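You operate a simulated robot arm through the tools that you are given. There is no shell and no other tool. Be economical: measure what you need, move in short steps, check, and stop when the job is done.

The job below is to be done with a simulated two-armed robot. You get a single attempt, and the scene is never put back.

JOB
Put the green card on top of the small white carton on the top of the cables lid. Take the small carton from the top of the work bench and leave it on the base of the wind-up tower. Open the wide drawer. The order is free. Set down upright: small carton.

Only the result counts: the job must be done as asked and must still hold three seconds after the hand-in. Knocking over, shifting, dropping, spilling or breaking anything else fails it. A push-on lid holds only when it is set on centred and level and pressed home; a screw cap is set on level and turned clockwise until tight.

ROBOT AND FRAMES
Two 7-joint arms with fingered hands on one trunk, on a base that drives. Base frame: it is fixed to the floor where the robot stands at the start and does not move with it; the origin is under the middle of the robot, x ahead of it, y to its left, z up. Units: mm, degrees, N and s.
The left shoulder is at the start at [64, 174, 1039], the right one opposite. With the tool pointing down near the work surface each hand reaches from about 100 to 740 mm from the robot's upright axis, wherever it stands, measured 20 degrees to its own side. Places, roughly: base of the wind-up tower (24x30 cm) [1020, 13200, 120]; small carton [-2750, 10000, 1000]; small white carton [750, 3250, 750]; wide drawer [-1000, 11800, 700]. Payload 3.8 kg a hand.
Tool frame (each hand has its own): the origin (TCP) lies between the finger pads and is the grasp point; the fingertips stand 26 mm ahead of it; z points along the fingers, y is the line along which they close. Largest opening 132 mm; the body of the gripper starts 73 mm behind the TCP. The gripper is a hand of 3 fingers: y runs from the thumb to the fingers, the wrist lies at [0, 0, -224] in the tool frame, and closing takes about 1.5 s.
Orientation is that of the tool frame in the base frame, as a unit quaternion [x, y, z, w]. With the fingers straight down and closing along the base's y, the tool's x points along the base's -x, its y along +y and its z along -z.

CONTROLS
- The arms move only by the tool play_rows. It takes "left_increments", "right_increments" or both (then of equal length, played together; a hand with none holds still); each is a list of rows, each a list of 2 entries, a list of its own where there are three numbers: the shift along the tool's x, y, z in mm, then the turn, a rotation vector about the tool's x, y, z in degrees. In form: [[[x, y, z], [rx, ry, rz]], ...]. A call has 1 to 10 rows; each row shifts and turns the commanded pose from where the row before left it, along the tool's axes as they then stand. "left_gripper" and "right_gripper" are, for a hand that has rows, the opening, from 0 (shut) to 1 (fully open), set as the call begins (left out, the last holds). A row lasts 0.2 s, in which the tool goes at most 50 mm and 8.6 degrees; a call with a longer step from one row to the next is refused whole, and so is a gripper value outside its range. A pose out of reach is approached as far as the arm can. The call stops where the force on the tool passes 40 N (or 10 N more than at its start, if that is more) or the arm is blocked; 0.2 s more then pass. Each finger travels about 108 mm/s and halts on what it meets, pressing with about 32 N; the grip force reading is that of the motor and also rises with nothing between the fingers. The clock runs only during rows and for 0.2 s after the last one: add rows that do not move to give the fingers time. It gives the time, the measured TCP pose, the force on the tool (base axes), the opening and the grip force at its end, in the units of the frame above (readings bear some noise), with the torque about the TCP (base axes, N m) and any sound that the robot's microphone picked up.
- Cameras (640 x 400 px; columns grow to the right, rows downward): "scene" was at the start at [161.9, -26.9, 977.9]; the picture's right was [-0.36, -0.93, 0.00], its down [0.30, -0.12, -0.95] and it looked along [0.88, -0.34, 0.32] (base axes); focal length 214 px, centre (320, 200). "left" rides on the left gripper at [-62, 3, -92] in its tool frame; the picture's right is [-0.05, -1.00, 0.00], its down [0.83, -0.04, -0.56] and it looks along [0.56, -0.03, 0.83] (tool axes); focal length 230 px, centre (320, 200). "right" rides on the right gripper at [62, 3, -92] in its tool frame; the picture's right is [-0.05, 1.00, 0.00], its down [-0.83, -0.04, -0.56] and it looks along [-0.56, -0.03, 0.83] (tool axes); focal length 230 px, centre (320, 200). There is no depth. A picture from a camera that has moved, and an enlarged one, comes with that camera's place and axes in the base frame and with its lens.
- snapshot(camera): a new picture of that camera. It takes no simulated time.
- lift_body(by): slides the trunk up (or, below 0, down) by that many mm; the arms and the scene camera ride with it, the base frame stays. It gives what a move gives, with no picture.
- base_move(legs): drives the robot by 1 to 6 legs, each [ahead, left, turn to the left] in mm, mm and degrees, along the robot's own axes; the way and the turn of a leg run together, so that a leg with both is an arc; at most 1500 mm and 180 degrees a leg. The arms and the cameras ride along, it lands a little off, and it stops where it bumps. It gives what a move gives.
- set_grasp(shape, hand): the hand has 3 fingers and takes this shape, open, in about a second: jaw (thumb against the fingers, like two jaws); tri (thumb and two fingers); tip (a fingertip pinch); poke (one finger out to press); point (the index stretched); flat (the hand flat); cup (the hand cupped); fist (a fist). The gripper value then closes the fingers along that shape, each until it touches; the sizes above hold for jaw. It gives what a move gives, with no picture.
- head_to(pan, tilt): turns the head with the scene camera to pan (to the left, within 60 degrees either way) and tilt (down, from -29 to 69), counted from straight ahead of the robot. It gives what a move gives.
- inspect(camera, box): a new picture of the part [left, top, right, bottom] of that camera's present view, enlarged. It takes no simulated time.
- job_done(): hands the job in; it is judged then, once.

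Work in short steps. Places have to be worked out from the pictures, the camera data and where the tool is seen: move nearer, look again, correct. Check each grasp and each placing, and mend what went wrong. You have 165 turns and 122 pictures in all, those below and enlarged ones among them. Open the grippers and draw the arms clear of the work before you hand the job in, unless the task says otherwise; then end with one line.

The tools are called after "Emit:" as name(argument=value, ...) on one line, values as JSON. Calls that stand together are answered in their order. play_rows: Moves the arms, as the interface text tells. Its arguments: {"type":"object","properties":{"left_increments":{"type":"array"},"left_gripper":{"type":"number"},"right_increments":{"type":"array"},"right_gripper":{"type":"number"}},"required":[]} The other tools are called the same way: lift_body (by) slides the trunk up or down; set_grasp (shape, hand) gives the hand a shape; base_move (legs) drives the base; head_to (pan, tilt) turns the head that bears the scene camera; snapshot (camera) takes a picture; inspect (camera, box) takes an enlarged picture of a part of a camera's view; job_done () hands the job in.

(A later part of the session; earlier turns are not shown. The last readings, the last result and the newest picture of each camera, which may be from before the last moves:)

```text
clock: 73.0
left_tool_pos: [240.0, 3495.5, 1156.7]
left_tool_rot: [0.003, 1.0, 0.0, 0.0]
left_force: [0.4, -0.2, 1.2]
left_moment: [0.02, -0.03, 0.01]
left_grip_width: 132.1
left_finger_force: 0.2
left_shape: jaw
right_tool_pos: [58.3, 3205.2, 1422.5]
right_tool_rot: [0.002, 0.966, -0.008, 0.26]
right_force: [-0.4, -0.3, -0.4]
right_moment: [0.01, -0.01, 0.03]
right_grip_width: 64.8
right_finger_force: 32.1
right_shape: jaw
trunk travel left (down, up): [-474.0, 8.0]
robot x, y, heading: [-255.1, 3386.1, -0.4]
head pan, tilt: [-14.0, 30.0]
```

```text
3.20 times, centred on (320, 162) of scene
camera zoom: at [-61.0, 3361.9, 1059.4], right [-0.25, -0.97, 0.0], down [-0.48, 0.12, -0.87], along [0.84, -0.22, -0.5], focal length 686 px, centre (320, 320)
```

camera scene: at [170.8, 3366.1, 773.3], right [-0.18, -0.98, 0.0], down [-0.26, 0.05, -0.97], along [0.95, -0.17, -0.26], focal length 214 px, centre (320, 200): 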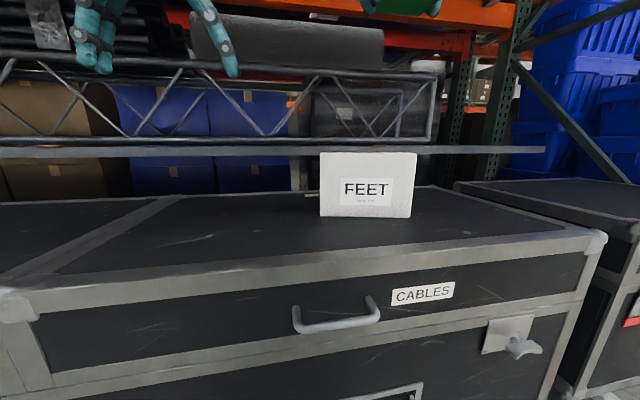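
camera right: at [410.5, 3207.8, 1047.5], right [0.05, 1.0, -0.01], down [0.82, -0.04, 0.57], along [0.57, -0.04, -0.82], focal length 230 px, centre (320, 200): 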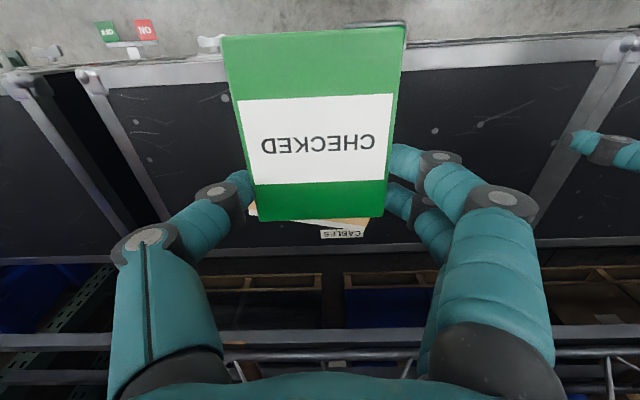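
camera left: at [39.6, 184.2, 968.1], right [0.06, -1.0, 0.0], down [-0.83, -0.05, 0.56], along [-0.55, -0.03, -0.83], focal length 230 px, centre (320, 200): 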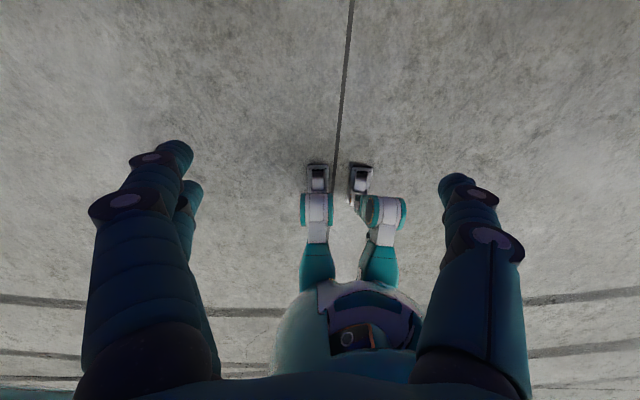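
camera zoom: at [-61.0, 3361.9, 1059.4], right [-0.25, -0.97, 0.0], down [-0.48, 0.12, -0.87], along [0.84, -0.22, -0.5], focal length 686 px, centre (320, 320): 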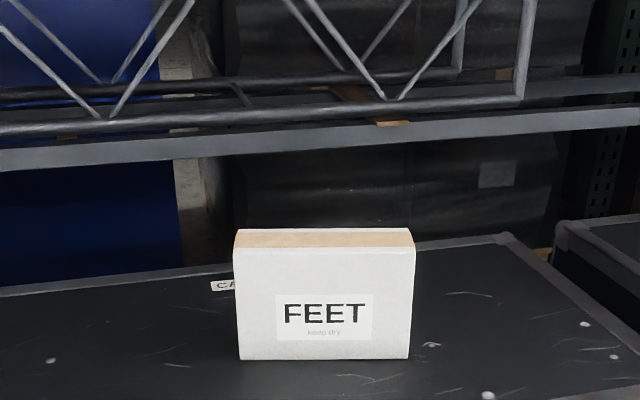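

Now the top is clear: centre ≈ [633, 3176, 752], about 200 × 58 mm, yawed ~14°. The card should lie along its length, so I lower the trunk, level the hand again and yaw it ~-76° so the card's long axis matches.

Emit:
lift_body(by=-184)

Emit:
play_rows(right_increments=[[[0, 0, 20], [0, 8, 0]], [[0, 0, 20], [0, 8, 0]], [[0, 0, 20], [0, 8, 0]], [[0, 0, 20], [0, 6, 0]], [[-20, 0, 20], [0, 0, 0]], [[-20, 0, 20], [0, 0, 0]], [[-20, 0, 20], [0, 0, 0]], [[-20, 0, 20], [0, 0, 0]], [[-20, 0, 20], [0, 0, 0]]])

```text
clock: 75.1
left_tool_pos: [239.5, 3494.8, 973.3]
left_tool_rot: [0.003, 1.0, 0.0, 0.001]
left_force: [-0.5, 0.0, -0.2]
left_moment: [0.04, 0.01, 0.02]
left_grip_width: 132.1
left_finger_force: 0.1
left_shape: jaw
right_tool_pos: [57.5, 3204.7, 1239.1]
right_tool_rot: [0.002, 0.966, -0.007, 0.26]
right_force: [0.0, -0.6, -0.4]
right_moment: [-0.01, 0.01, 0.03]
right_grip_width: 65.1
right_finger_force: 32.2
right_shape: jaw
trunk travel left (down, up): [-290.0, 192.0]
robot x, y, heading: [-255.8, 3382.4, -0.6]
head pan, tilt: [-14.0, 30.0]
```

```text
clock: 77.1
left_tool_pos: [240.9, 3496.1, 972.7]
left_tool_rot: [0.003, 1.0, -0.001, 0.0]
left_force: [0.3, 0.3, 1.0]
left_moment: [0.0, 0.0, 0.03]
left_grip_width: 132.0
left_finger_force: 0.1
left_shape: jaw
right_tool_pos: [180.6, 3198.9, 1060.4]
right_tool_rot: [0.004, 1.0, -0.007, 0.001]
right_force: [-0.5, -0.4, 0.0]
right_moment: [0.0, 0.02, -0.03]
right_grip_width: 64.9
right_finger_force: 31.5
right_shape: jaw
right hand out of reach, approached as far as the arm can: row 3
trunk travel left (down, up): [-290.0, 192.0]
robot x, y, heading: [-255.5, 3384.6, -0.4]
head pan, tilt: [-14.0, 30.0]
```

Hand is level again; I try the yaw of -76° about the tool axis (tool x towards base -y) while lowering a bit.

Emit:
play_rows(right_increments=[[[0, 0, 10], [0, 0, -8.44]], [[0, 0, 10], [0, 0, -8.44]], [[0, 0, 10], [0, 0, -8.44]], [[0, 0, 10], [0, 0, -8.44]], [[0, 0, 10], [0, 0, -8.44]], [[0, 0, 10], [0, 0, -8.44]], [[0, 0, 10], [0, 0, -8.44]], [[0, 0, 10], [0, 0, -8.44]], [[0, 0, 10], [0, 0, -8.44]]])

```text
clock: 79.1
left_tool_pos: [239.5, 3493.7, 974.3]
left_tool_rot: [0.004, 1.0, -0.001, 0.001]
left_force: [0.5, 0.0, -0.5]
left_moment: [-0.04, -0.01, 0.02]
left_grip_width: 131.9
left_finger_force: 0.0
left_shape: jaw
right_tool_pos: [182.0, 3198.6, 969.3]
right_tool_rot: [-0.613, 0.79, -0.005, -0.002]
right_force: [0.0, -0.3, -1.5]
right_moment: [0.0, -0.01, 0.01]
right_grip_width: 65.0
right_finger_force: 32.8
right_shape: jaw
trunk travel left (down, up): [-290.0, 192.0]
robot x, y, heading: [-259.7, 3385.3, -0.6]
head pan, tilt: [-14.0, 30.0]
```

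Yaw matches the carton (tool x along [-0.25,-0.97]). Card is ~65×90 with its centre ~21 mm along tool x, so the TCP goes to about [638, 3196]. I drive forward 250 mm.

Emit:
base_move(legs=[[260, 0, 0]])

Emit:
head_to(pan=-18, tilt=30)

Emit:
snapshot(camera="scene")

Emit:
snapshot(camera="right")

```text
clock: 80.9
left_tool_pos: [499.3, 3491.8, 973.2]
left_tool_rot: [0.004, 1.0, -0.001, 0.0]
left_force: [-0.5, -0.1, 0.0]
left_moment: [-0.01, -0.02, 0.02]
left_grip_width: 132.0
left_finger_force: 0.0
left_shape: jaw
right_tool_pos: [440.7, 3194.6, 970.2]
right_tool_rot: [-0.612, 0.791, -0.006, -0.003]
right_force: [-0.8, 0.4, -0.1]
right_moment: [0.01, 0.02, 0.01]
right_grip_width: 64.8
right_finger_force: 31.8
right_shape: jaw
trunk travel left (down, up): [-290.0, 192.0]
robot x, y, heading: [2.9, 3378.7, -0.7]
head pan, tilt: [-14.0, 30.0]
```

```text
clock: 81.6
left_tool_pos: [497.5, 3491.8, 974.2]
left_tool_rot: [0.005, 1.0, 0.0, 0.0]
left_force: [-0.4, -0.7, 0.2]
left_moment: [-0.03, 0.04, -0.04]
left_grip_width: 132.0
left_finger_force: 0.0
left_shape: jaw
right_tool_pos: [440.8, 3194.0, 972.0]
right_tool_rot: [-0.612, 0.791, -0.005, -0.003]
right_force: [0.1, -0.4, 0.1]
right_moment: [0.0, 0.03, 0.02]
right_grip_width: 64.8
right_finger_force: 31.9
right_shape: jaw
trunk travel left (down, up): [-290.0, 192.0]
robot x, y, heading: [5.2, 3379.9, -0.9]
head pan, tilt: [-18.0, 30.0]
```

```text
95 pictures are left
camera scene: at [172.5, 3353.2, 842.9], right [-0.32, -0.95, 0.0], down [-0.47, 0.16, -0.87], along [0.82, -0.28, -0.5], focal length 214 px, centre (320, 200)
```

scene: 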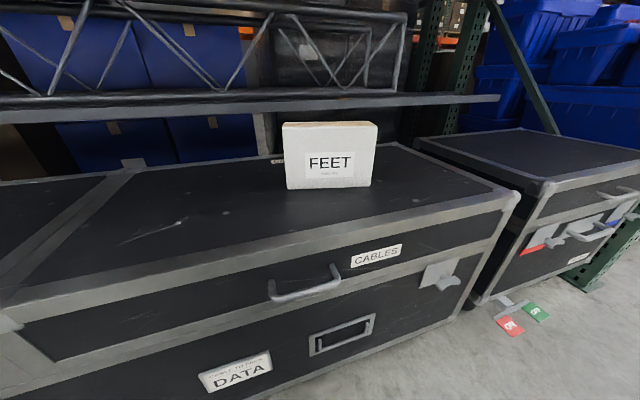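

```text
94 pictures are left
camera right: at [421.2, 3138.1, 1063.0], right [-0.95, 0.3, -0.01], down [0.25, 0.8, 0.55], along [0.17, 0.52, -0.84], focal length 230 px, centre (320, 200)
```

right: 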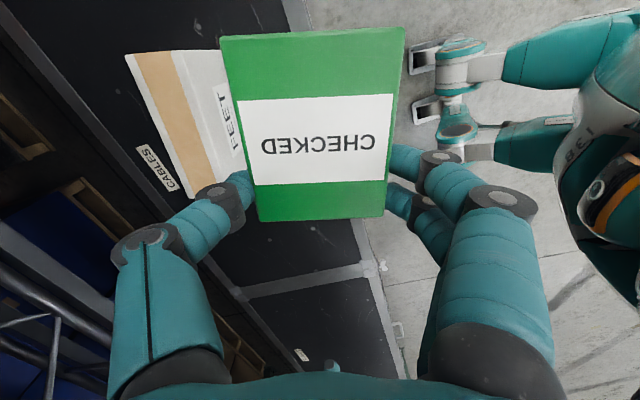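

The hand camera confirms the carton top (centre ≈ [633, 3173]). I move the hand +197 mm in x at this height.

Emit:
play_rows(right_increments=[[[-8, -32, 0], [0, 0, 0]], [[-8, -32, 0], [0, 0, 0]], [[-8, -32, 0], [0, 0, 0]], [[-8, -32, 0], [0, 0, 0]], [[-8, -32, 0], [0, 0, 0]], [[-9, -31, 0], [0, 0, 0]], [[0, 0, 0], [0, 0, 0]]])

Emit:
snapshot(camera="right")

```text
clock: 83.2
left_tool_pos: [498.1, 3491.3, 974.1]
left_tool_rot: [0.005, 1.0, -0.001, 0.0]
left_force: [0.0, -0.1, -0.5]
left_moment: [-0.01, -0.03, 0.03]
left_grip_width: 131.9
left_finger_force: 0.0
left_shape: jaw
right_tool_pos: [512.8, 3176.9, 970.1]
right_tool_rot: [-0.611, 0.792, -0.005, -0.002]
right_force: [0.6, -0.5, 0.1]
right_moment: [0.01, 0.01, 0.01]
right_grip_width: 65.1
right_finger_force: 32.1
right_shape: jaw
right hand out of reach, approached as far as the arm can: row 2, 3, 4, 5, 6
trunk travel left (down, up): [-290.0, 192.0]
robot x, y, heading: [1.3, 3385.8, -0.4]
head pan, tilt: [-18.0, 30.0]
```

```text
93 pictures are left
camera right: at [494.7, 3119.3, 1062.1], right [-0.95, 0.3, -0.01], down [0.25, 0.8, 0.55], along [0.17, 0.52, -0.84], focal length 230 px, centre (320, 200)
```

right: 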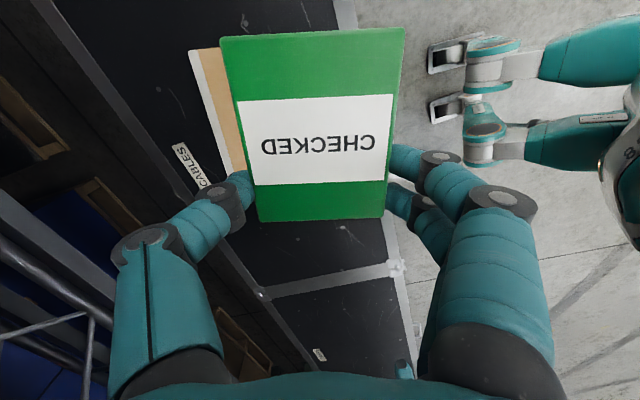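

Reach is limited at this height, so I lower 155 mm (fingertips still ~35 mm above carton top) and then push forward.

Emit:
play_rows(right_increments=[[[0, 0, 40], [0, 0, 0]], [[0, 0, 40], [0, 0, 0]], [[0, 0, 40], [0, 0, 0]], [[0, 0, 32], [0, 0, 0]], [[0, 0, 0], [0, 0, 0]]])

Emit:
play_rows(right_increments=[[[-8, -20, 0], [0, 0, 0]], [[-8, -20, 0], [0, 0, 0]], [[-8, -20, 0], [0, 0, 0]], [[-8, -20, 0], [0, 0, 0]], [[-8, -20, 0], [0, 0, 0]], [[-8, -20, 0], [0, 0, 0]], [[0, 0, 0], [0, 0, 0]]])

```text
clock: 84.4
left_tool_pos: [497.4, 3491.1, 972.7]
left_tool_rot: [0.004, 1.0, -0.001, 0.0]
left_force: [-0.7, -0.6, 0.7]
left_moment: [-0.04, 0.02, -0.01]
left_grip_width: 132.0
left_finger_force: 0.1
left_shape: jaw
right_tool_pos: [514.1, 3175.0, 815.7]
right_tool_rot: [-0.611, 0.792, -0.007, -0.001]
right_force: [-0.2, 0.0, -0.2]
right_moment: [0.03, -0.04, 0.0]
right_grip_width: 64.7
right_finger_force: 32.1
right_shape: jaw
trunk travel left (down, up): [-290.0, 192.0]
robot x, y, heading: [1.9, 3382.7, -0.9]
head pan, tilt: [-18.0, 30.0]
```

```text
clock: 86.0
left_tool_pos: [497.8, 3492.3, 972.9]
left_tool_rot: [0.005, 1.0, 0.0, 0.0]
left_force: [0.1, -0.1, -0.6]
left_moment: [0.01, -0.02, -0.01]
left_grip_width: 131.8
left_finger_force: 0.2
left_shape: jaw
right_tool_pos: [524.0, 3175.6, 816.4]
right_tool_rot: [-0.611, 0.792, -0.006, -0.003]
right_force: [-0.2, 1.2, 0.2]
right_moment: [-0.01, -0.01, -0.03]
right_grip_width: 65.0
right_finger_force: 31.6
right_shape: jaw
right hand out of reach, approached as far as the arm can: row 1, 2, 3, 4, 5, 6
trunk travel left (down, up): [-290.0, 192.0]
robot x, y, heading: [1.0, 3382.4, -0.4]
head pan, tilt: [-18.0, 30.0]
```

The yaw limits the arm's reach, but the wheels stand near x≈30-60 and the case front is at x≈437, so I drive the base forward 114 mm and 18 mm left instead.

Emit:
base_move(legs=[[114, 18, 0]])

Emit:
snapshot(camera="right")

Emit:
snapshot(camera="scene")

```text
clock: 87.2
left_tool_pos: [611.9, 3508.5, 972.7]
left_tool_rot: [0.004, 1.0, -0.001, 0.0]
left_force: [0.4, 0.5, 0.6]
left_moment: [0.0, 0.02, -0.02]
left_grip_width: 131.9
left_finger_force: 0.1
left_shape: jaw
right_tool_pos: [637.5, 3192.7, 816.2]
right_tool_rot: [-0.612, 0.791, -0.006, -0.002]
right_force: [-0.5, 0.0, -0.2]
right_moment: [-0.01, 0.02, 0.0]
right_grip_width: 64.6
right_finger_force: 31.4
right_shape: jaw
trunk travel left (down, up): [-290.0, 192.0]
robot x, y, heading: [114.9, 3396.6, -0.8]
head pan, tilt: [-18.0, 30.0]
```

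```text
92 pictures are left
camera right: at [619.1, 3136.0, 908.3], right [-0.95, 0.3, -0.01], down [0.25, 0.8, 0.55], along [0.17, 0.52, -0.84], focal length 230 px, centre (320, 200)
```

right: 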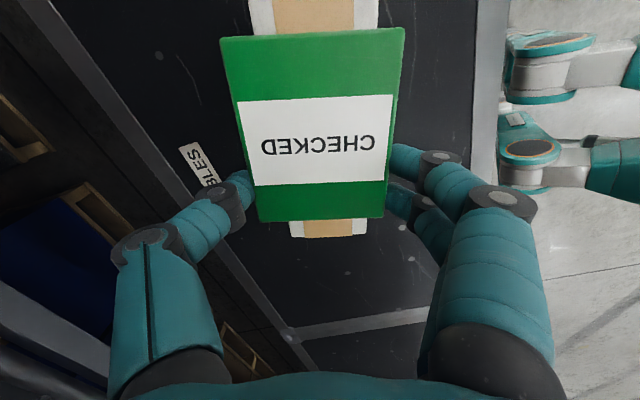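

```text
91 pictures are left
camera scene: at [286.1, 3369.9, 842.8], right [-0.32, -0.95, 0.0], down [-0.47, 0.16, -0.87], along [0.82, -0.28, -0.5], focal length 214 px, centre (320, 200)
```

scene: 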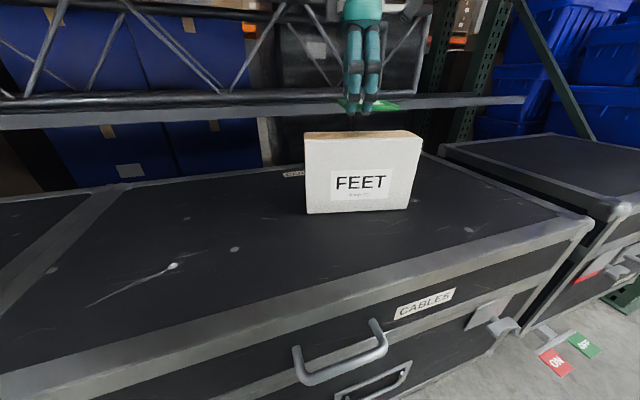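

Alignment with the carton is excellent. I lower 34 mm, then step by 3 mm watching the force.

Emit:
play_rows(right_increments=[[[0, 0, 12], [0, 0, 0]], [[0, 0, 12], [0, 0, 0]], [[0, 0, 10], [0, 0, 0]], [[0, 0, 0], [0, 0, 0]]])

Emit:
inspect(camera="scene", box=[280, 60, 440, 160])

```text
clock: 88.2
left_tool_pos: [611.0, 3508.5, 972.3]
left_tool_rot: [0.004, 1.0, -0.001, 0.0]
left_force: [-0.1, 0.6, -0.1]
left_moment: [0.0, -0.01, -0.03]
left_grip_width: 131.8
left_finger_force: 0.1
left_shape: jaw
right_tool_pos: [638.4, 3186.3, 783.6]
right_tool_rot: [-0.612, 0.791, -0.006, -0.002]
right_force: [-0.7, -0.1, -0.4]
right_moment: [-0.01, -0.06, 0.0]
right_grip_width: 65.2
right_finger_force: 32.0
right_shape: jaw
right hand out of reach, approached as far as the arm can: row 3
trunk travel left (down, up): [-290.0, 192.0]
robot x, y, heading: [115.4, 3399.1, -0.4]
head pan, tilt: [-18.0, 30.0]
```

```text
4.00 times, centred on (360, 110) of scene
camera zoom: at [285.5, 3369.9, 842.9], right [-0.32, -0.95, 0.0], down [-0.47, 0.16, -0.87], along [0.82, -0.28, -0.5], focal length 858 px, centre (160, 560)
```

zoom: 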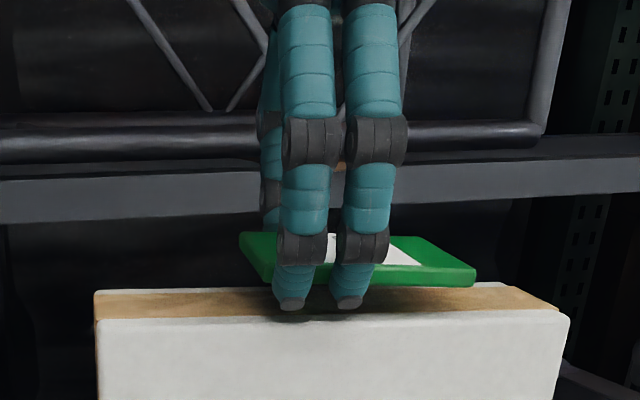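

The fingertips are ~6 mm above the carton top, straddling it. I lower 5 mm with the trunk so the fingertips are level with the top, leaving the card only ~6 mm to settle.

Emit:
lift_body(by=-5)

Emit:
inspect(camera="scene", box=[280, 60, 440, 160])

```text
clock: 88.7
left_tool_pos: [611.1, 3509.2, 966.6]
left_tool_rot: [0.003, 1.0, -0.001, 0.001]
left_force: [-0.3, -0.5, 0.0]
left_moment: [0.04, -0.02, -0.03]
left_grip_width: 132.1
left_finger_force: 0.1
left_shape: jaw
right_tool_pos: [637.2, 3187.9, 777.8]
right_tool_rot: [-0.611, 0.791, -0.005, -0.002]
right_force: [0.3, -0.3, -0.5]
right_moment: [0.01, 0.01, 0.03]
right_grip_width: 64.9
right_finger_force: 32.6
right_shape: jaw
trunk travel left (down, up): [-285.0, 197.0]
robot x, y, heading: [114.1, 3398.3, -0.8]
head pan, tilt: [-18.0, 30.0]
```

```text
4.00 times, centred on (360, 110) of scene
camera zoom: at [285.1, 3369.8, 838.2], right [-0.32, -0.95, 0.0], down [-0.47, 0.16, -0.87], along [0.82, -0.28, -0.5], focal length 858 px, centre (160, 560)
```

zoom: 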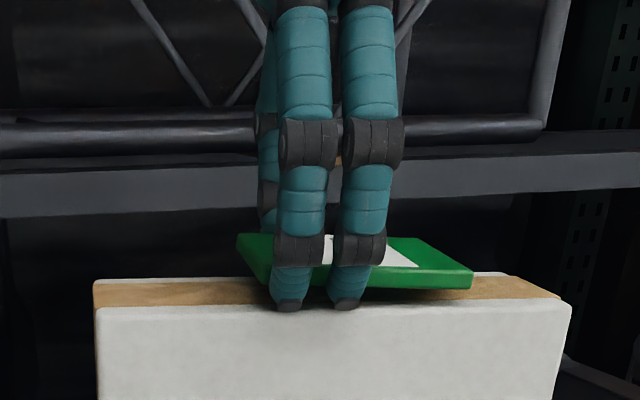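

Fingertips are level with the top edge; I release here.

Emit:
play_rows(right_increments=[[[0, 0, 0], [0, 0, 0]], [[0, 0, 0], [0, 0, 0]], [[0, 0, 0], [0, 0, 0]], [[0, 0, 0], [0, 0, 0]], [[0, 0, 0], [0, 0, 0]], [[0, 0, 0], [0, 0, 0]]], right_gripper=1.0)

Emit:
inspect(camera="scene", box=[280, 60, 440, 160])

Emit:
snapshot(camera="right")

```text
clock: 90.1
left_tool_pos: [611.3, 3509.1, 967.5]
left_tool_rot: [0.005, 1.0, 0.0, 0.002]
left_force: [0.0, 0.7, 0.5]
left_moment: [-0.04, -0.01, 0.01]
left_grip_width: 132.2
left_finger_force: 0.1
left_shape: jaw
right_tool_pos: [638.7, 3188.3, 778.6]
right_tool_rot: [-0.611, 0.792, -0.005, -0.003]
right_force: [0.4, 0.5, 0.4]
right_moment: [0.0, 0.0, 0.01]
right_grip_width: 132.4
right_finger_force: 0.0
right_shape: jaw
trunk travel left (down, up): [-285.0, 197.0]
robot x, y, heading: [116.0, 3401.3, -0.4]
head pan, tilt: [-18.0, 30.0]
```

```text
4.00 times, centred on (360, 110) of scene
camera zoom: at [285.1, 3369.9, 838.2], right [-0.32, -0.95, 0.0], down [-0.47, 0.16, -0.87], along [0.82, -0.28, -0.5], focal length 858 px, centre (160, 560)
```

zoom: 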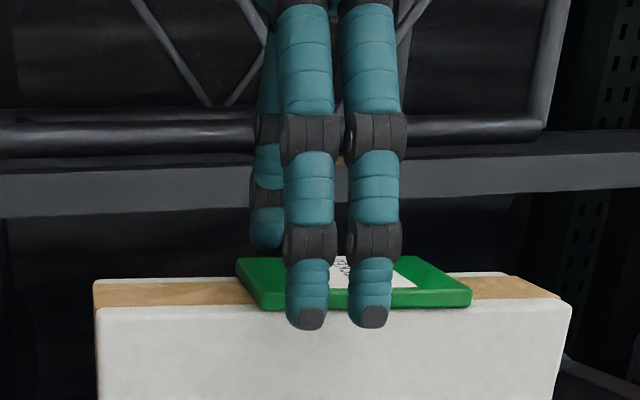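

```text
87 pictures are left
camera right: at [618.8, 3130.9, 870.9], right [-0.95, 0.3, -0.01], down [0.25, 0.8, 0.55], along [0.17, 0.52, -0.84], focal length 230 px, centre (320, 200)
```

right: 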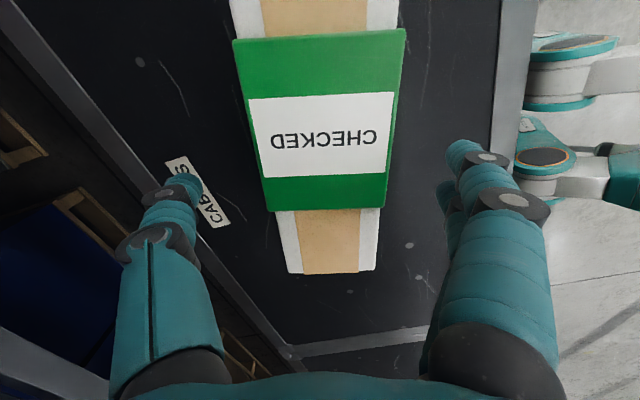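

The card lies flat on the carton. I raise the hand straight up in small steps.

Emit:
play_rows(right_increments=[[[0, 0, -12], [0, 0, 0]], [[0, 0, -12], [0, 0, 0]], [[0, 0, -12], [0, 0, 0]], [[0, 0, -12], [0, 0, 0]], [[0, 0, -12], [0, 0, 0]], [[0, 0, -20], [0, 0, 0]]])

Emit:
base_move(legs=[[-350, 0, 0]])

Emit:
snapshot(camera="scene")

```text
clock: 91.5
left_tool_pos: [609.9, 3508.1, 967.4]
left_tool_rot: [0.004, 1.0, -0.001, 0.002]
left_force: [0.2, 0.8, -0.2]
left_moment: [0.0, -0.02, -0.01]
left_grip_width: 132.0
left_finger_force: 0.0
left_shape: jaw
right_tool_pos: [636.8, 3189.4, 857.4]
right_tool_rot: [-0.611, 0.792, -0.005, -0.003]
right_force: [-0.8, -0.8, 0.4]
right_moment: [-0.02, 0.02, 0.0]
right_grip_width: 132.0
right_finger_force: 0.0
right_shape: jaw
trunk travel left (down, up): [-285.0, 197.0]
robot x, y, heading: [116.3, 3399.0, -0.6]
head pan, tilt: [-18.0, 30.0]
```

```text
clock: 93.8
left_tool_pos: [260.8, 3510.7, 967.6]
left_tool_rot: [0.006, 1.0, -0.001, 0.001]
left_force: [-0.1, -0.1, 1.2]
left_moment: [0.02, -0.02, -0.02]
left_grip_width: 131.9
left_finger_force: 0.0
left_shape: jaw
right_tool_pos: [285.3, 3191.9, 857.8]
right_tool_rot: [-0.609, 0.793, -0.006, -0.002]
right_force: [-0.3, 0.0, -0.3]
right_moment: [-0.02, -0.03, -0.01]
right_grip_width: 131.9
right_finger_force: 0.1
right_shape: jaw
trunk travel left (down, up): [-285.0, 197.0]
robot x, y, heading: [-235.2, 3401.6, -0.9]
head pan, tilt: [-18.0, 30.0]
```

```text
86 pictures are left
camera scene: at [-66.2, 3373.4, 838.3], right [-0.32, -0.95, 0.0], down [-0.47, 0.16, -0.87], along [0.82, -0.28, -0.5], focal length 214 px, centre (320, 200)
```

scene: 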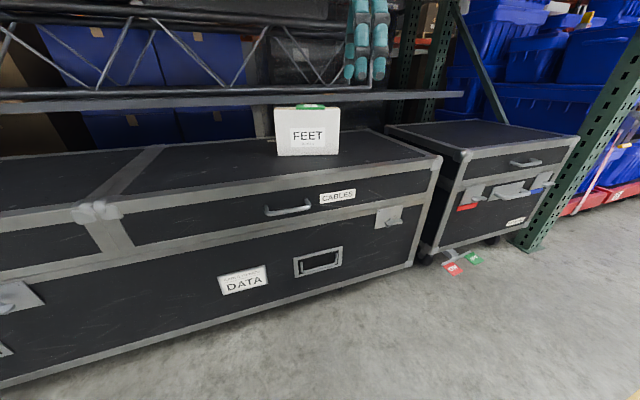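

The card rests safely on the FEET carton. Now I back off further, turn left to face down the aisle, and look ahead.

Emit:
base_move(legs=[[-350, 0, 0], [0, 0, 90]])

Emit:
head_to(pan=0, tilt=5)

Emit:
snapshot(camera="scene")

```text
clock: 99.9
left_tool_pos: [-696.4, 3901.5, 967.4]
left_tool_rot: [0.709, -0.705, 0.001, -0.001]
left_force: [0.0, -0.3, 0.3]
left_moment: [0.01, -0.02, -0.02]
left_grip_width: 131.7
left_finger_force: 0.1
left_shape: jaw
right_tool_pos: [-380.2, 3932.6, 857.4]
right_tool_rot: [0.993, -0.122, 0.005, -0.002]
right_force: [0.4, -0.5, 0.1]
right_moment: [0.03, 0.01, -0.03]
right_grip_width: 131.9
right_finger_force: 0.1
right_shape: jaw
trunk travel left (down, up): [-285.0, 197.0]
robot x, y, heading: [-578.6, 3410.2, 90.4]
head pan, tilt: [-18.0, 30.0]
```

```text
clock: 100.8
left_tool_pos: [-697.2, 3902.0, 966.7]
left_tool_rot: [0.709, -0.705, 0.0, 0.0]
left_force: [-0.1, -0.2, 0.1]
left_moment: [-0.03, -0.01, -0.02]
left_grip_width: 131.8
left_finger_force: 0.0
left_shape: jaw
right_tool_pos: [-376.9, 3933.3, 857.0]
right_tool_rot: [0.993, -0.121, 0.005, -0.003]
right_force: [-0.1, -0.3, -0.3]
right_moment: [0.0, -0.02, 0.02]
right_grip_width: 131.5
right_finger_force: 0.0
right_shape: jaw
trunk travel left (down, up): [-285.0, 197.0]
robot x, y, heading: [-577.8, 3406.7, 90.0]
head pan, tilt: [0.0, 5.0]
```

```text
85 pictures are left
camera scene: at [-581.9, 3586.2, 878.5], right [1.0, 0.0, 0.0], down [0.0, -0.09, -1.0], along [0.0, 1.0, -0.09], focal length 214 px, centre (320, 200)
```

scene: 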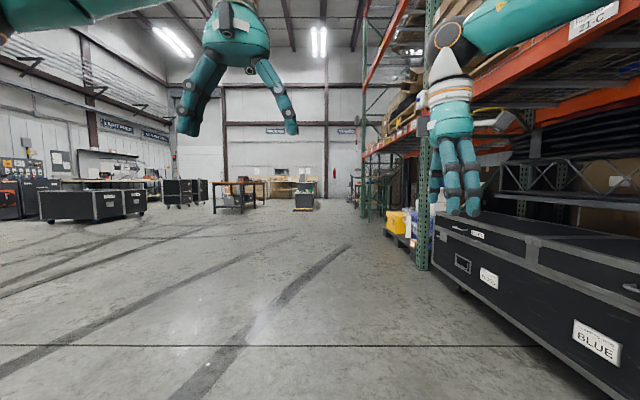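

Wide open floor ahead. I zoom on the far area to identify the bench, drawer and tower.

Emit:
inspect(camera="scene", box=[150, 130, 400, 240])

Emit:
inspect(camera="scene", box=[0, 110, 220, 240])

```text
2.56 times, centred on (275, 185) of scene
camera zoom: at [-581.9, 3586.2, 878.5], right [1.0, 0.0, 0.0], down [0.0, -0.09, -1.0], along [0.0, 1.0, -0.09], focal length 549 px, centre (435, 238)
```

zoom: 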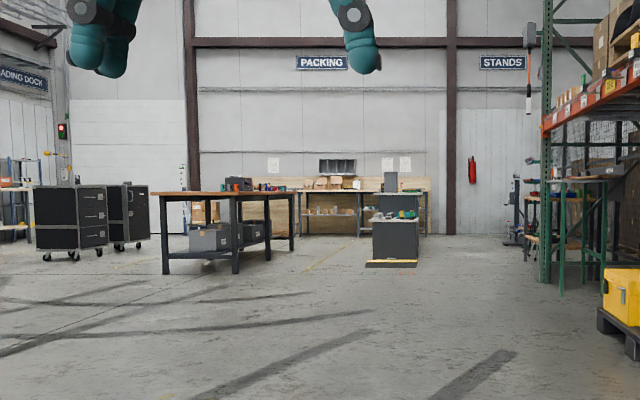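

```text
2.91 times, centred on (110, 175) of scene
camera zoom: at [-581.9, 3586.2, 878.5], right [1.0, 0.0, 0.0], down [0.0, -0.09, -1.0], along [0.0, 1.0, -0.09], focal length 624 px, centre (931, 273)
```

zoom: 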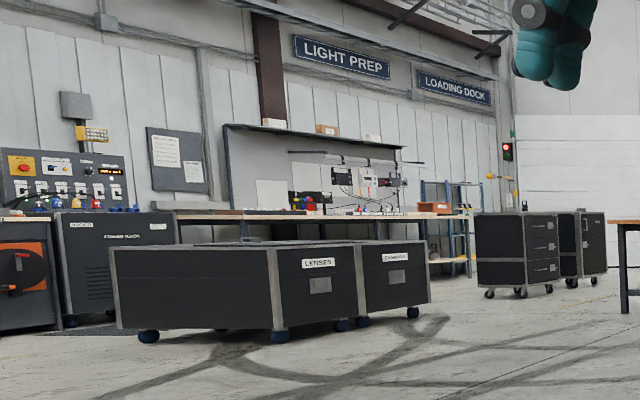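

The bench (wooden top, spanning roughly x -3390…-2640, y 9300…11400), the drawer cabinet ahead, and the stands area are visible. The floor is clear, so I drive toward the right side of the bench.

Emit:
base_move(legs=[[1200, 240, 0], [1200, 240, 0], [1200, 240, 0], [1200, 240, 0], [1000, 200, 0]])

Emit:
head_to(pan=25, tilt=10)

Emit:
snapshot(camera="scene")

```text
clock: 129.2
left_tool_pos: [-1862.9, 9694.9, 968.8]
left_tool_rot: [0.714, -0.7, 0.0, 0.0]
left_force: [-0.4, -0.5, 0.7]
left_moment: [0.01, 0.01, 0.0]
left_grip_width: 131.9
left_finger_force: 0.0
left_shape: jaw
right_tool_pos: [-1544.5, 9730.5, 857.0]
right_tool_rot: [0.993, -0.114, 0.005, -0.002]
right_force: [0.2, 0.3, 0.4]
right_moment: [-0.01, 0.0, -0.05]
right_grip_width: 131.8
right_finger_force: 0.1
right_shape: jaw
trunk travel left (down, up): [-285.0, 197.0]
robot x, y, heading: [-1740.7, 9201.6, 91.0]
head pan, tilt: [0.0, 5.0]
```

```text
clock: 130.1
left_tool_pos: [-1862.3, 9695.6, 967.6]
left_tool_rot: [0.713, -0.701, 0.0, -0.002]
left_force: [-0.5, 0.8, -0.2]
left_moment: [0.04, -0.02, 0.0]
left_grip_width: 132.2
left_finger_force: 0.1
left_shape: jaw
right_tool_pos: [-1545.3, 9730.7, 857.7]
right_tool_rot: [0.994, -0.114, 0.006, -0.002]
right_force: [-0.1, -0.6, 0.1]
right_moment: [0.03, -0.04, -0.01]
right_grip_width: 131.9
right_finger_force: 0.1
right_shape: jaw
trunk travel left (down, up): [-285.0, 197.0]
robot x, y, heading: [-1739.0, 9204.3, 90.8]
head pan, tilt: [25.0, 10.0]
```

```text
82 pictures are left
camera scene: at [-1782.5, 9372.8, 870.5], right [0.9, 0.44, 0.0], down [0.08, -0.16, -0.98], along [-0.43, 0.89, -0.17], focal length 214 px, centre (320, 200)
```

scene: 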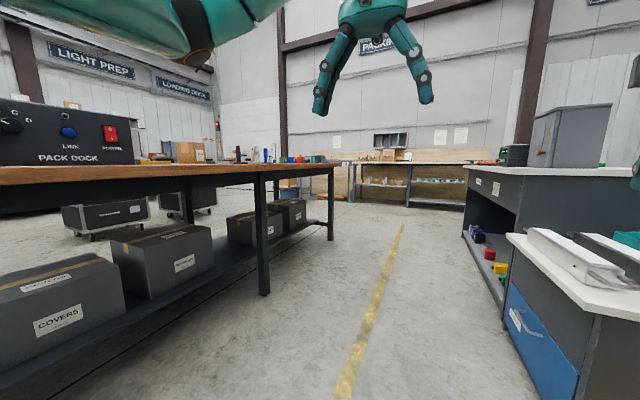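

I'm between the bench (left) and cabinets (right). The small carton seems to be on the bench at about [-2790, 10000]; I zoom in.

Emit:
inspect(camera="scene", box=[0, 90, 340, 220])

Emit:
inspect(camera="scene", box=[440, 90, 640, 400])

```text
1.88 times, centred on (170, 155) of scene
camera zoom: at [-1782.5, 9372.8, 870.5], right [0.9, 0.44, 0.0], down [0.08, -0.16, -0.98], along [-0.43, 0.89, -0.17], focal length 404 px, centre (602, 285)
```

zoom: 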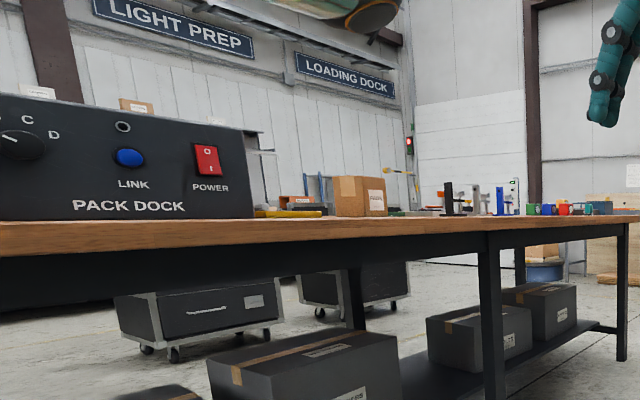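

```text
1.29 times, centred on (540, 245) of scene
camera zoom: at [-1782.5, 9372.8, 870.5], right [0.9, 0.44, 0.0], down [0.08, -0.16, -0.98], along [-0.43, 0.89, -0.17], focal length 277 px, centre (36, 142)
```

zoom: 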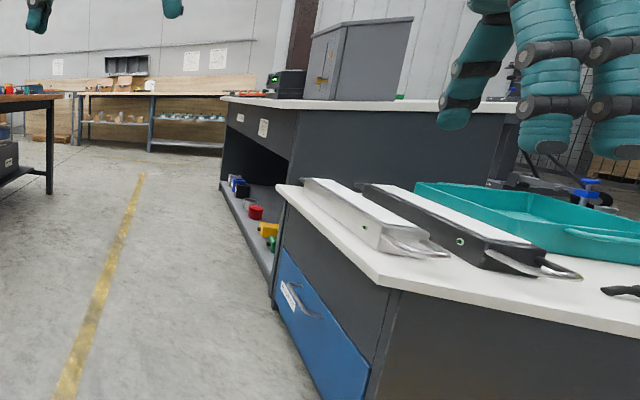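

I turn left 90° to face the bench (hands stay clear of it at this distance), then strafe right toward the carton and look.

Emit:
base_move(legs=[[0, 0, 89], [0, -650, 0]])

Emit:
head_to(pan=-5, tilt=15)

Emit:
snapshot(camera="scene")

```text
clock: 140.2
left_tool_pos: [-2244.5, 9733.7, 967.4]
left_tool_rot: [1.0, 0.012, 0.0, -0.001]
left_force: [-0.3, 0.3, 0.3]
left_moment: [-0.04, 0.03, 0.01]
left_grip_width: 131.8
left_finger_force: 0.1
left_shape: jaw
right_tool_pos: [-2281.6, 10050.2, 857.7]
right_tool_rot: [0.782, 0.624, 0.002, -0.005]
right_force: [-0.5, 0.5, -0.3]
right_moment: [0.0, -0.02, -0.03]
right_grip_width: 131.7
right_finger_force: 0.1
right_shape: jaw
trunk travel left (down, up): [-285.0, 197.0]
robot x, y, heading: [-1753.8, 9859.8, -178.8]
head pan, tilt: [25.0, 10.0]
```

```text
clock: 141.1
left_tool_pos: [-2243.2, 9732.0, 968.4]
left_tool_rot: [1.0, 0.012, 0.001, -0.001]
left_force: [-0.6, -0.6, 0.1]
left_moment: [-0.02, 0.02, 0.02]
left_grip_width: 131.6
left_finger_force: 0.0
left_shape: jaw
right_tool_pos: [-2280.6, 10049.8, 856.8]
right_tool_rot: [0.782, 0.624, 0.003, -0.005]
right_force: [-0.2, 0.1, -0.2]
right_moment: [-0.01, -0.04, -0.01]
right_grip_width: 131.8
right_finger_force: 0.0
right_shape: jaw
trunk travel left (down, up): [-285.0, 197.0]
robot x, y, heading: [-1752.1, 9862.3, -178.8]
head pan, tilt: [-5.0, 15.0]
```

```text
79 pictures are left
camera scene: at [-1932.6, 9863.9, 862.4], right [0.06, 1.0, 0.0], down [0.26, -0.02, -0.97], along [-0.96, 0.06, -0.26], focal length 214 px, centre (320, 200)
```

scene: 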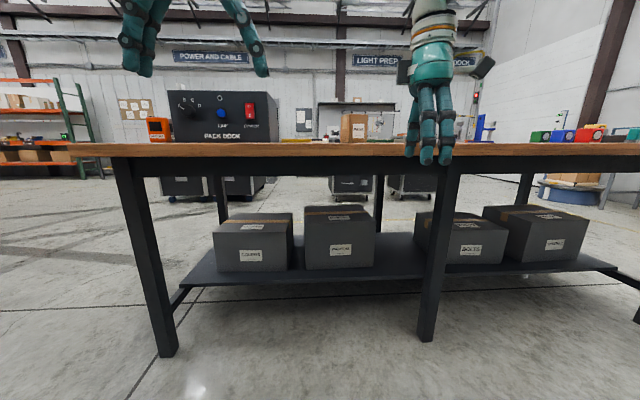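

Carton is at roughly [-2920, 10080], bench top z≈868, edge x≈-2665. I raise the trunk 180 mm for a view from above.

Emit:
lift_body(by=180)

Emit:
head_to(pan=-10, tilt=20)

Emit:
snapshot(camera="scene")

```text
clock: 143.1
left_tool_pos: [-2245.6, 9732.8, 1146.3]
left_tool_rot: [1.0, 0.012, 0.001, -0.001]
left_force: [-0.4, -0.4, -0.3]
left_moment: [-0.02, 0.03, 0.01]
left_grip_width: 131.9
left_finger_force: 0.1
left_shape: jaw
right_tool_pos: [-2242.4, 10050.7, 1207.7]
right_tool_rot: [0.771, 0.614, -0.133, -0.108]
right_force: [0.5, -0.9, 0.4]
right_moment: [0.0, -0.02, 0.0]
right_grip_width: 132.0
right_finger_force: 0.1
right_shape: jaw
trunk travel left (down, up): [-465.0, 17.0]
robot x, y, heading: [-1751.6, 9857.8, -178.5]
head pan, tilt: [-5.0, 15.0]
```

```text
clock: 143.8
left_tool_pos: [-2244.4, 9732.7, 1147.1]
left_tool_rot: [1.0, 0.013, 0.001, -0.001]
left_force: [-0.2, 0.6, 0.0]
left_moment: [-0.05, -0.01, 0.0]
left_grip_width: 132.0
left_finger_force: 0.1
left_shape: jaw
right_tool_pos: [-2242.1, 10050.9, 1208.1]
right_tool_rot: [0.771, 0.613, -0.134, -0.109]
right_force: [-0.1, 0.6, 0.1]
right_moment: [0.01, 0.01, -0.01]
right_grip_width: 132.0
right_finger_force: 0.2
right_shape: jaw
trunk travel left (down, up): [-465.0, 17.0]
robot x, y, heading: [-1752.0, 9859.9, -178.9]
head pan, tilt: [-10.0, 20.0]
```

```text
78 pictures are left
camera scene: at [-1954.0, 9871.5, 1062.7], right [0.15, 0.99, 0.0], down [0.34, -0.05, -0.94], along [-0.93, 0.14, -0.34], focal length 214 px, centre (320, 200)
```

scene: 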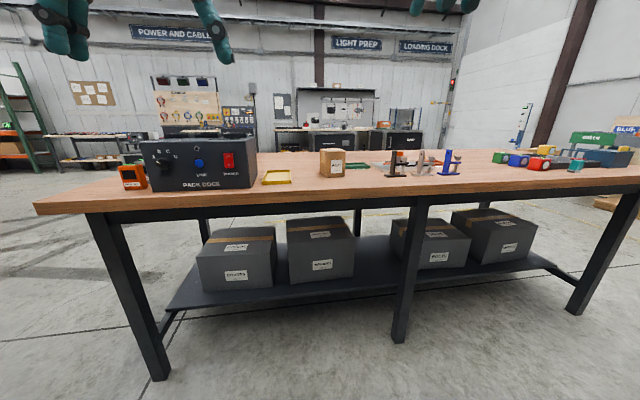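

Clear view. I zoom on the carton and its neighbours.

Emit:
inspect(camera="scene", box=[250, 135, 470, 205])

```text
2.91 times, centred on (360, 170) of scene
camera zoom: at [-1954.0, 9871.5, 1062.7], right [0.15, 0.99, 0.0], down [0.34, -0.05, -0.94], along [-0.93, 0.14, -0.34], focal length 624 px, centre (204, 287)
```

zoom: 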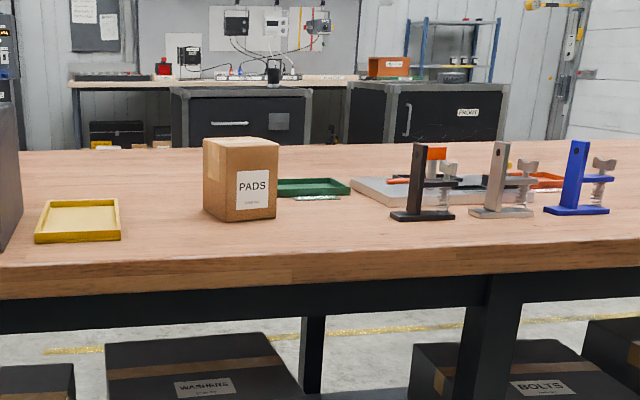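

The carton "PADS": base ≈ 88×65 mm, ~97 mm tall, centre ≈ [-2790, 10047], yawed ~19°, bench top z≈864. I level the right hand and yaw it so its closing line follows the carton's long side.

Emit:
play_rows(right_increments=[[[0, 0, 12], [-1.95, 1.71, 7.18]], [[0, 0, 12], [-1.95, 1.71, 7.18]], [[0, 0, 12], [-1.95, 1.71, 7.18]], [[0, 0, 12], [-1.95, 1.71, 7.18]], [[0, 0, 12], [-1.95, 1.71, 7.18]], [[0, 0, 12], [-1.95, 1.71, 7.18]], [[0, 0, 12], [-1.95, 1.71, 7.18]], [[0, 0, 12], [-1.95, 1.71, 7.18]]])

Emit:
base_move(legs=[[300, 0, 0]])

Emit:
snapshot(camera="right")

```text
clock: 145.6
left_tool_pos: [-2243.4, 9732.6, 1148.3]
left_tool_rot: [1.0, 0.013, -0.001, -0.001]
left_force: [-1.2, -0.4, 0.1]
left_moment: [0.0, 0.05, 0.02]
left_grip_width: 132.0
left_finger_force: 0.0
left_shape: jaw
right_tool_pos: [-2252.9, 10147.4, 1165.7]
right_tool_rot: [0.981, 0.195, -0.008, -0.006]
right_force: [0.0, 0.6, 0.4]
right_moment: [0.02, 0.01, -0.03]
right_grip_width: 131.9
right_finger_force: 0.0
right_shape: jaw
right hand out of reach, approached as far as the arm can: row 1, 2, 3, 4, 5, 6, 7, 8
trunk travel left (down, up): [-465.0, 17.0]
robot x, y, heading: [-1750.5, 9856.4, -178.9]
head pan, tilt: [-10.0, 20.0]
```

```text
clock: 147.6
left_tool_pos: [-2539.8, 9726.6, 1148.8]
left_tool_rot: [1.0, 0.012, -0.001, 0.0]
left_force: [-0.5, 0.7, -0.3]
left_moment: [-0.01, 0.03, -0.02]
left_grip_width: 131.8
left_finger_force: 0.0
left_shape: jaw
right_tool_pos: [-2548.8, 10141.6, 1166.3]
right_tool_rot: [0.981, 0.196, -0.007, -0.007]
right_force: [0.0, 0.6, -0.2]
right_moment: [-0.02, -0.01, 0.01]
right_grip_width: 131.9
right_finger_force: 0.2
right_shape: jaw
trunk travel left (down, up): [-465.0, 17.0]
robot x, y, heading: [-2051.1, 9851.1, -178.8]
head pan, tilt: [-10.0, 20.0]
```

```text
76 pictures are left
camera right: at [-2488.2, 10162.1, 1257.0], right [0.34, -0.94, -0.02], down [-0.77, -0.28, 0.57], along [-0.54, -0.18, -0.82], focal length 230 px, centre (320, 200)
```

right: 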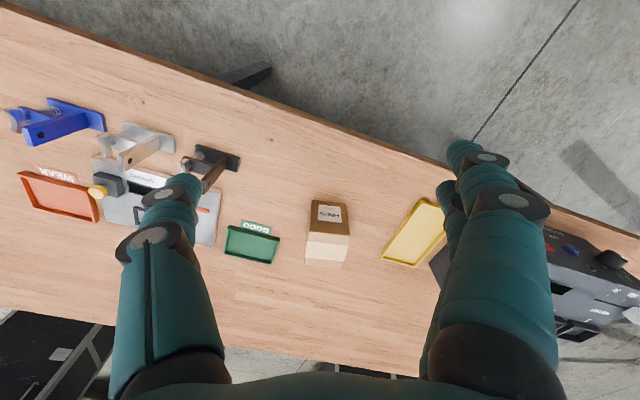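

The hand's camera sees the carton well aligned; I zoom for corners.

Emit:
inspect(camera="right", box=[260, 170, 400, 290])

```text
3.33 times, centred on (330, 230) of right
camera zoom: at [-2488.2, 10162.1, 1257.0], right [0.34, -0.94, -0.02], down [-0.77, -0.28, 0.57], along [-0.54, -0.18, -0.82], focal length 767 px, centre (287, 100)
```

zoom: 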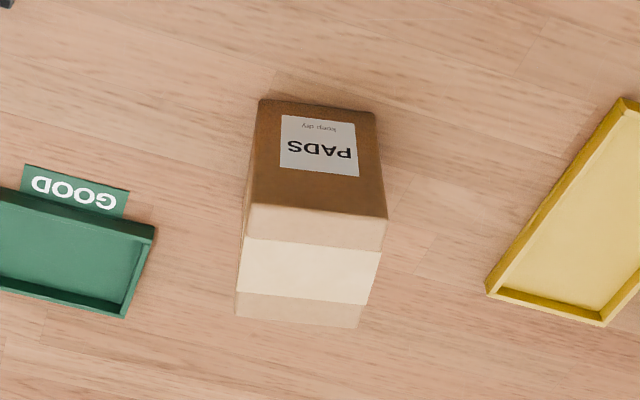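

Carton centre [-2787, 10048], 73 mm wide across, 88 deep, yaw ~12°. I drive ahead 140 mm and shift the arm over it while lowering to z≈1056.

Emit:
base_move(legs=[[140, 0, 0]])

Emit:
play_rows(right_increments=[[[0, 0, 0], [0, 0, 5.3]], [[0, 0, 0], [0, 0, 5.3]], [[-14, 9, 14], [0, 0, 0]], [[-14, 9, 14], [0, 0, 0]], [[-14, 9, 14], [0, 0, 0]], [[-14, 9, 14], [0, 0, 0]], [[-14, 9, 14], [0, 0, 0]], [[-14, 9, 14], [0, 0, 0]], [[-14, 9, 14], [0, 0, 0]], [[-14, 9, 12], [0, 0, 0]]])

Emit:
snapshot(camera="right")

```text
clock: 148.9
left_tool_pos: [-2678.0, 9724.4, 1148.5]
left_tool_rot: [1.0, 0.012, -0.001, -0.001]
left_force: [-0.3, 0.3, 0.7]
left_moment: [0.0, 0.01, 0.01]
left_grip_width: 132.1
left_finger_force: 0.1
left_shape: jaw
right_tool_pos: [-2686.0, 10139.7, 1166.5]
right_tool_rot: [0.981, 0.195, -0.008, -0.007]
right_force: [0.0, 0.3, -0.5]
right_moment: [-0.02, -0.03, 0.01]
right_grip_width: 131.8
right_finger_force: 0.0
right_shape: jaw
trunk travel left (down, up): [-465.0, 17.0]
robot x, y, heading: [-2187.9, 9848.4, -178.7]
head pan, tilt: [-10.0, 20.0]
```

```text
clock: 151.1
left_tool_pos: [-2678.3, 9723.5, 1149.3]
left_tool_rot: [1.0, 0.012, -0.001, -0.001]
left_force: [0.6, 0.7, -0.2]
left_moment: [-0.01, -0.02, -0.03]
left_grip_width: 131.8
left_finger_force: 0.0
left_shape: jaw
right_tool_pos: [-2693.5, 10136.7, 1132.0]
right_tool_rot: [0.995, 0.103, -0.01, -0.006]
right_force: [-0.2, -0.4, 0.3]
right_moment: [0.03, 0.0, 0.0]
right_grip_width: 131.6
right_finger_force: 0.0
right_shape: jaw
right hand out of reach, approached as far as the arm can: row 3, 4, 5, 6, 7, 8, 9, 10
trunk travel left (down, up): [-465.0, 17.0]
robot x, y, heading: [-2184.7, 9850.0, -178.8]
head pan, tilt: [-10.0, 20.0]
```

```text
74 pictures are left
camera right: at [-2631.2, 10146.2, 1222.0], right [0.16, -0.99, -0.01], down [-0.81, -0.13, 0.57], along [-0.56, -0.08, -0.82], focal length 230 px, centre (320, 200)
```

right: 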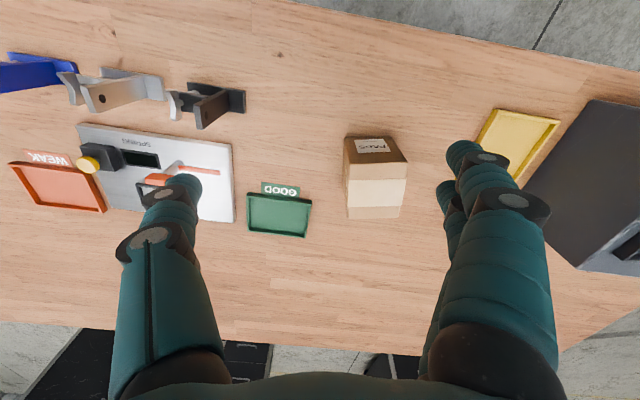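

The arm won't shift laterally here, so I let the base do it: 93 mm ahead and 88 mm left (all clear above objects), then lower.

Emit:
base_move(legs=[[92, 87, 0]])

Emit:
play_rows(right_increments=[[[0, 0, 20], [0, 0, 0]], [[0, 0, 20], [0, 0, 0]], [[0, 0, 20], [0, 0, 0]], [[0, 0, 20], [0, 0, 0]], [[0, 0, 0], [0, 0, 0]]])

Emit:
snapshot(camera="right")

```text
clock: 152.6
left_tool_pos: [-2768.8, 9636.2, 1148.1]
left_tool_rot: [1.0, 0.01, 0.0, 0.0]
left_force: [-0.2, -0.6, 0.6]
left_moment: [-0.02, -0.01, 0.01]
left_grip_width: 131.8
left_finger_force: 0.1
left_shape: jaw
right_tool_pos: [-2783.8, 10047.9, 1132.4]
right_tool_rot: [0.995, 0.104, -0.01, -0.006]
right_force: [0.2, -0.2, -0.2]
right_moment: [0.04, -0.01, -0.02]
right_grip_width: 132.1
right_finger_force: 0.0
right_shape: jaw
trunk travel left (down, up): [-465.0, 17.0]
robot x, y, heading: [-2278.9, 9758.5, -179.0]
head pan, tilt: [-10.0, 20.0]
```

```text
clock: 153.8
left_tool_pos: [-2769.6, 9636.6, 1148.2]
left_tool_rot: [1.0, 0.01, -0.001, -0.002]
left_force: [-0.8, 0.7, -0.1]
left_moment: [0.02, 0.01, -0.01]
left_grip_width: 131.8
left_finger_force: 0.0
left_shape: jaw
right_tool_pos: [-2785.5, 10048.3, 1050.6]
right_tool_rot: [0.995, 0.103, -0.009, -0.005]
right_force: [-0.1, 0.0, -0.3]
right_moment: [-0.03, -0.03, 0.01]
right_grip_width: 132.2
right_finger_force: 0.1
right_shape: jaw
trunk travel left (down, up): [-465.0, 17.0]
robot x, y, heading: [-2273.4, 9761.0, -178.9]
head pan, tilt: [-10.0, 20.0]
```

```text
73 pictures are left
camera right: at [-2721.8, 10059.4, 1141.0], right [0.15, -0.99, -0.01], down [-0.81, -0.13, 0.57], along [-0.56, -0.08, -0.82], focal length 230 px, centre (320, 200)
```

right: 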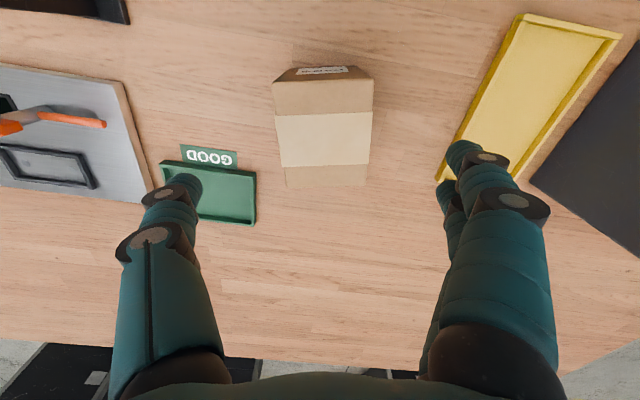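

Centred and clear of the neighbours. I lower 134 mm to grasp at mid-height.

Emit:
play_rows(right_increments=[[[0, 0, 17], [0, 0, 0]], [[0, 0, 17], [0, 0, 0]], [[0, 0, 17], [0, 0, 0]], [[0, 0, 17], [0, 0, 0]], [[0, 0, 17], [0, 0, 0]], [[0, 0, 17], [0, 0, 0]], [[0, 0, 16], [0, 0, 0]], [[0, 0, 16], [0, 0, 0]], [[0, 0, 0], [0, 0, 0]]])

Emit:
snapshot(camera="right")

```text
clock: 155.8
left_tool_pos: [-2768.4, 9635.5, 1148.3]
left_tool_rot: [1.0, 0.01, -0.001, -0.001]
left_force: [-0.2, 0.6, -0.3]
left_moment: [-0.02, 0.0, -0.02]
left_grip_width: 131.8
left_finger_force: 0.1
left_shape: jaw
right_tool_pos: [-2765.2, 10065.0, 928.8]
right_tool_rot: [0.995, 0.104, -0.009, -0.006]
right_force: [-0.3, 0.3, 0.8]
right_moment: [-0.02, -0.01, -0.03]
right_grip_width: 132.0
right_finger_force: 0.0
right_shape: jaw
right hand out of reach, approached as far as the arm can: row 4, 5, 6, 7, 8
trunk travel left (down, up): [-465.0, 17.0]
robot x, y, heading: [-2278.4, 9757.7, -178.9]
head pan, tilt: [-10.0, 20.0]
```

```text
72 pictures are left
camera right: at [-2701.6, 10074.3, 1018.6], right [0.15, -0.99, -0.01], down [-0.81, -0.13, 0.57], along [-0.57, -0.08, -0.82], focal length 230 px, centre (320, 200)
```

right: 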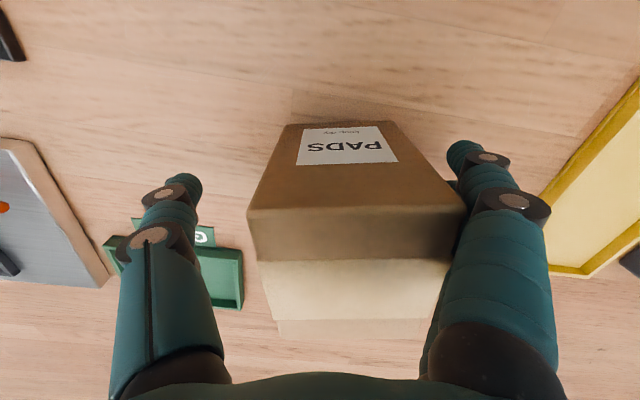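

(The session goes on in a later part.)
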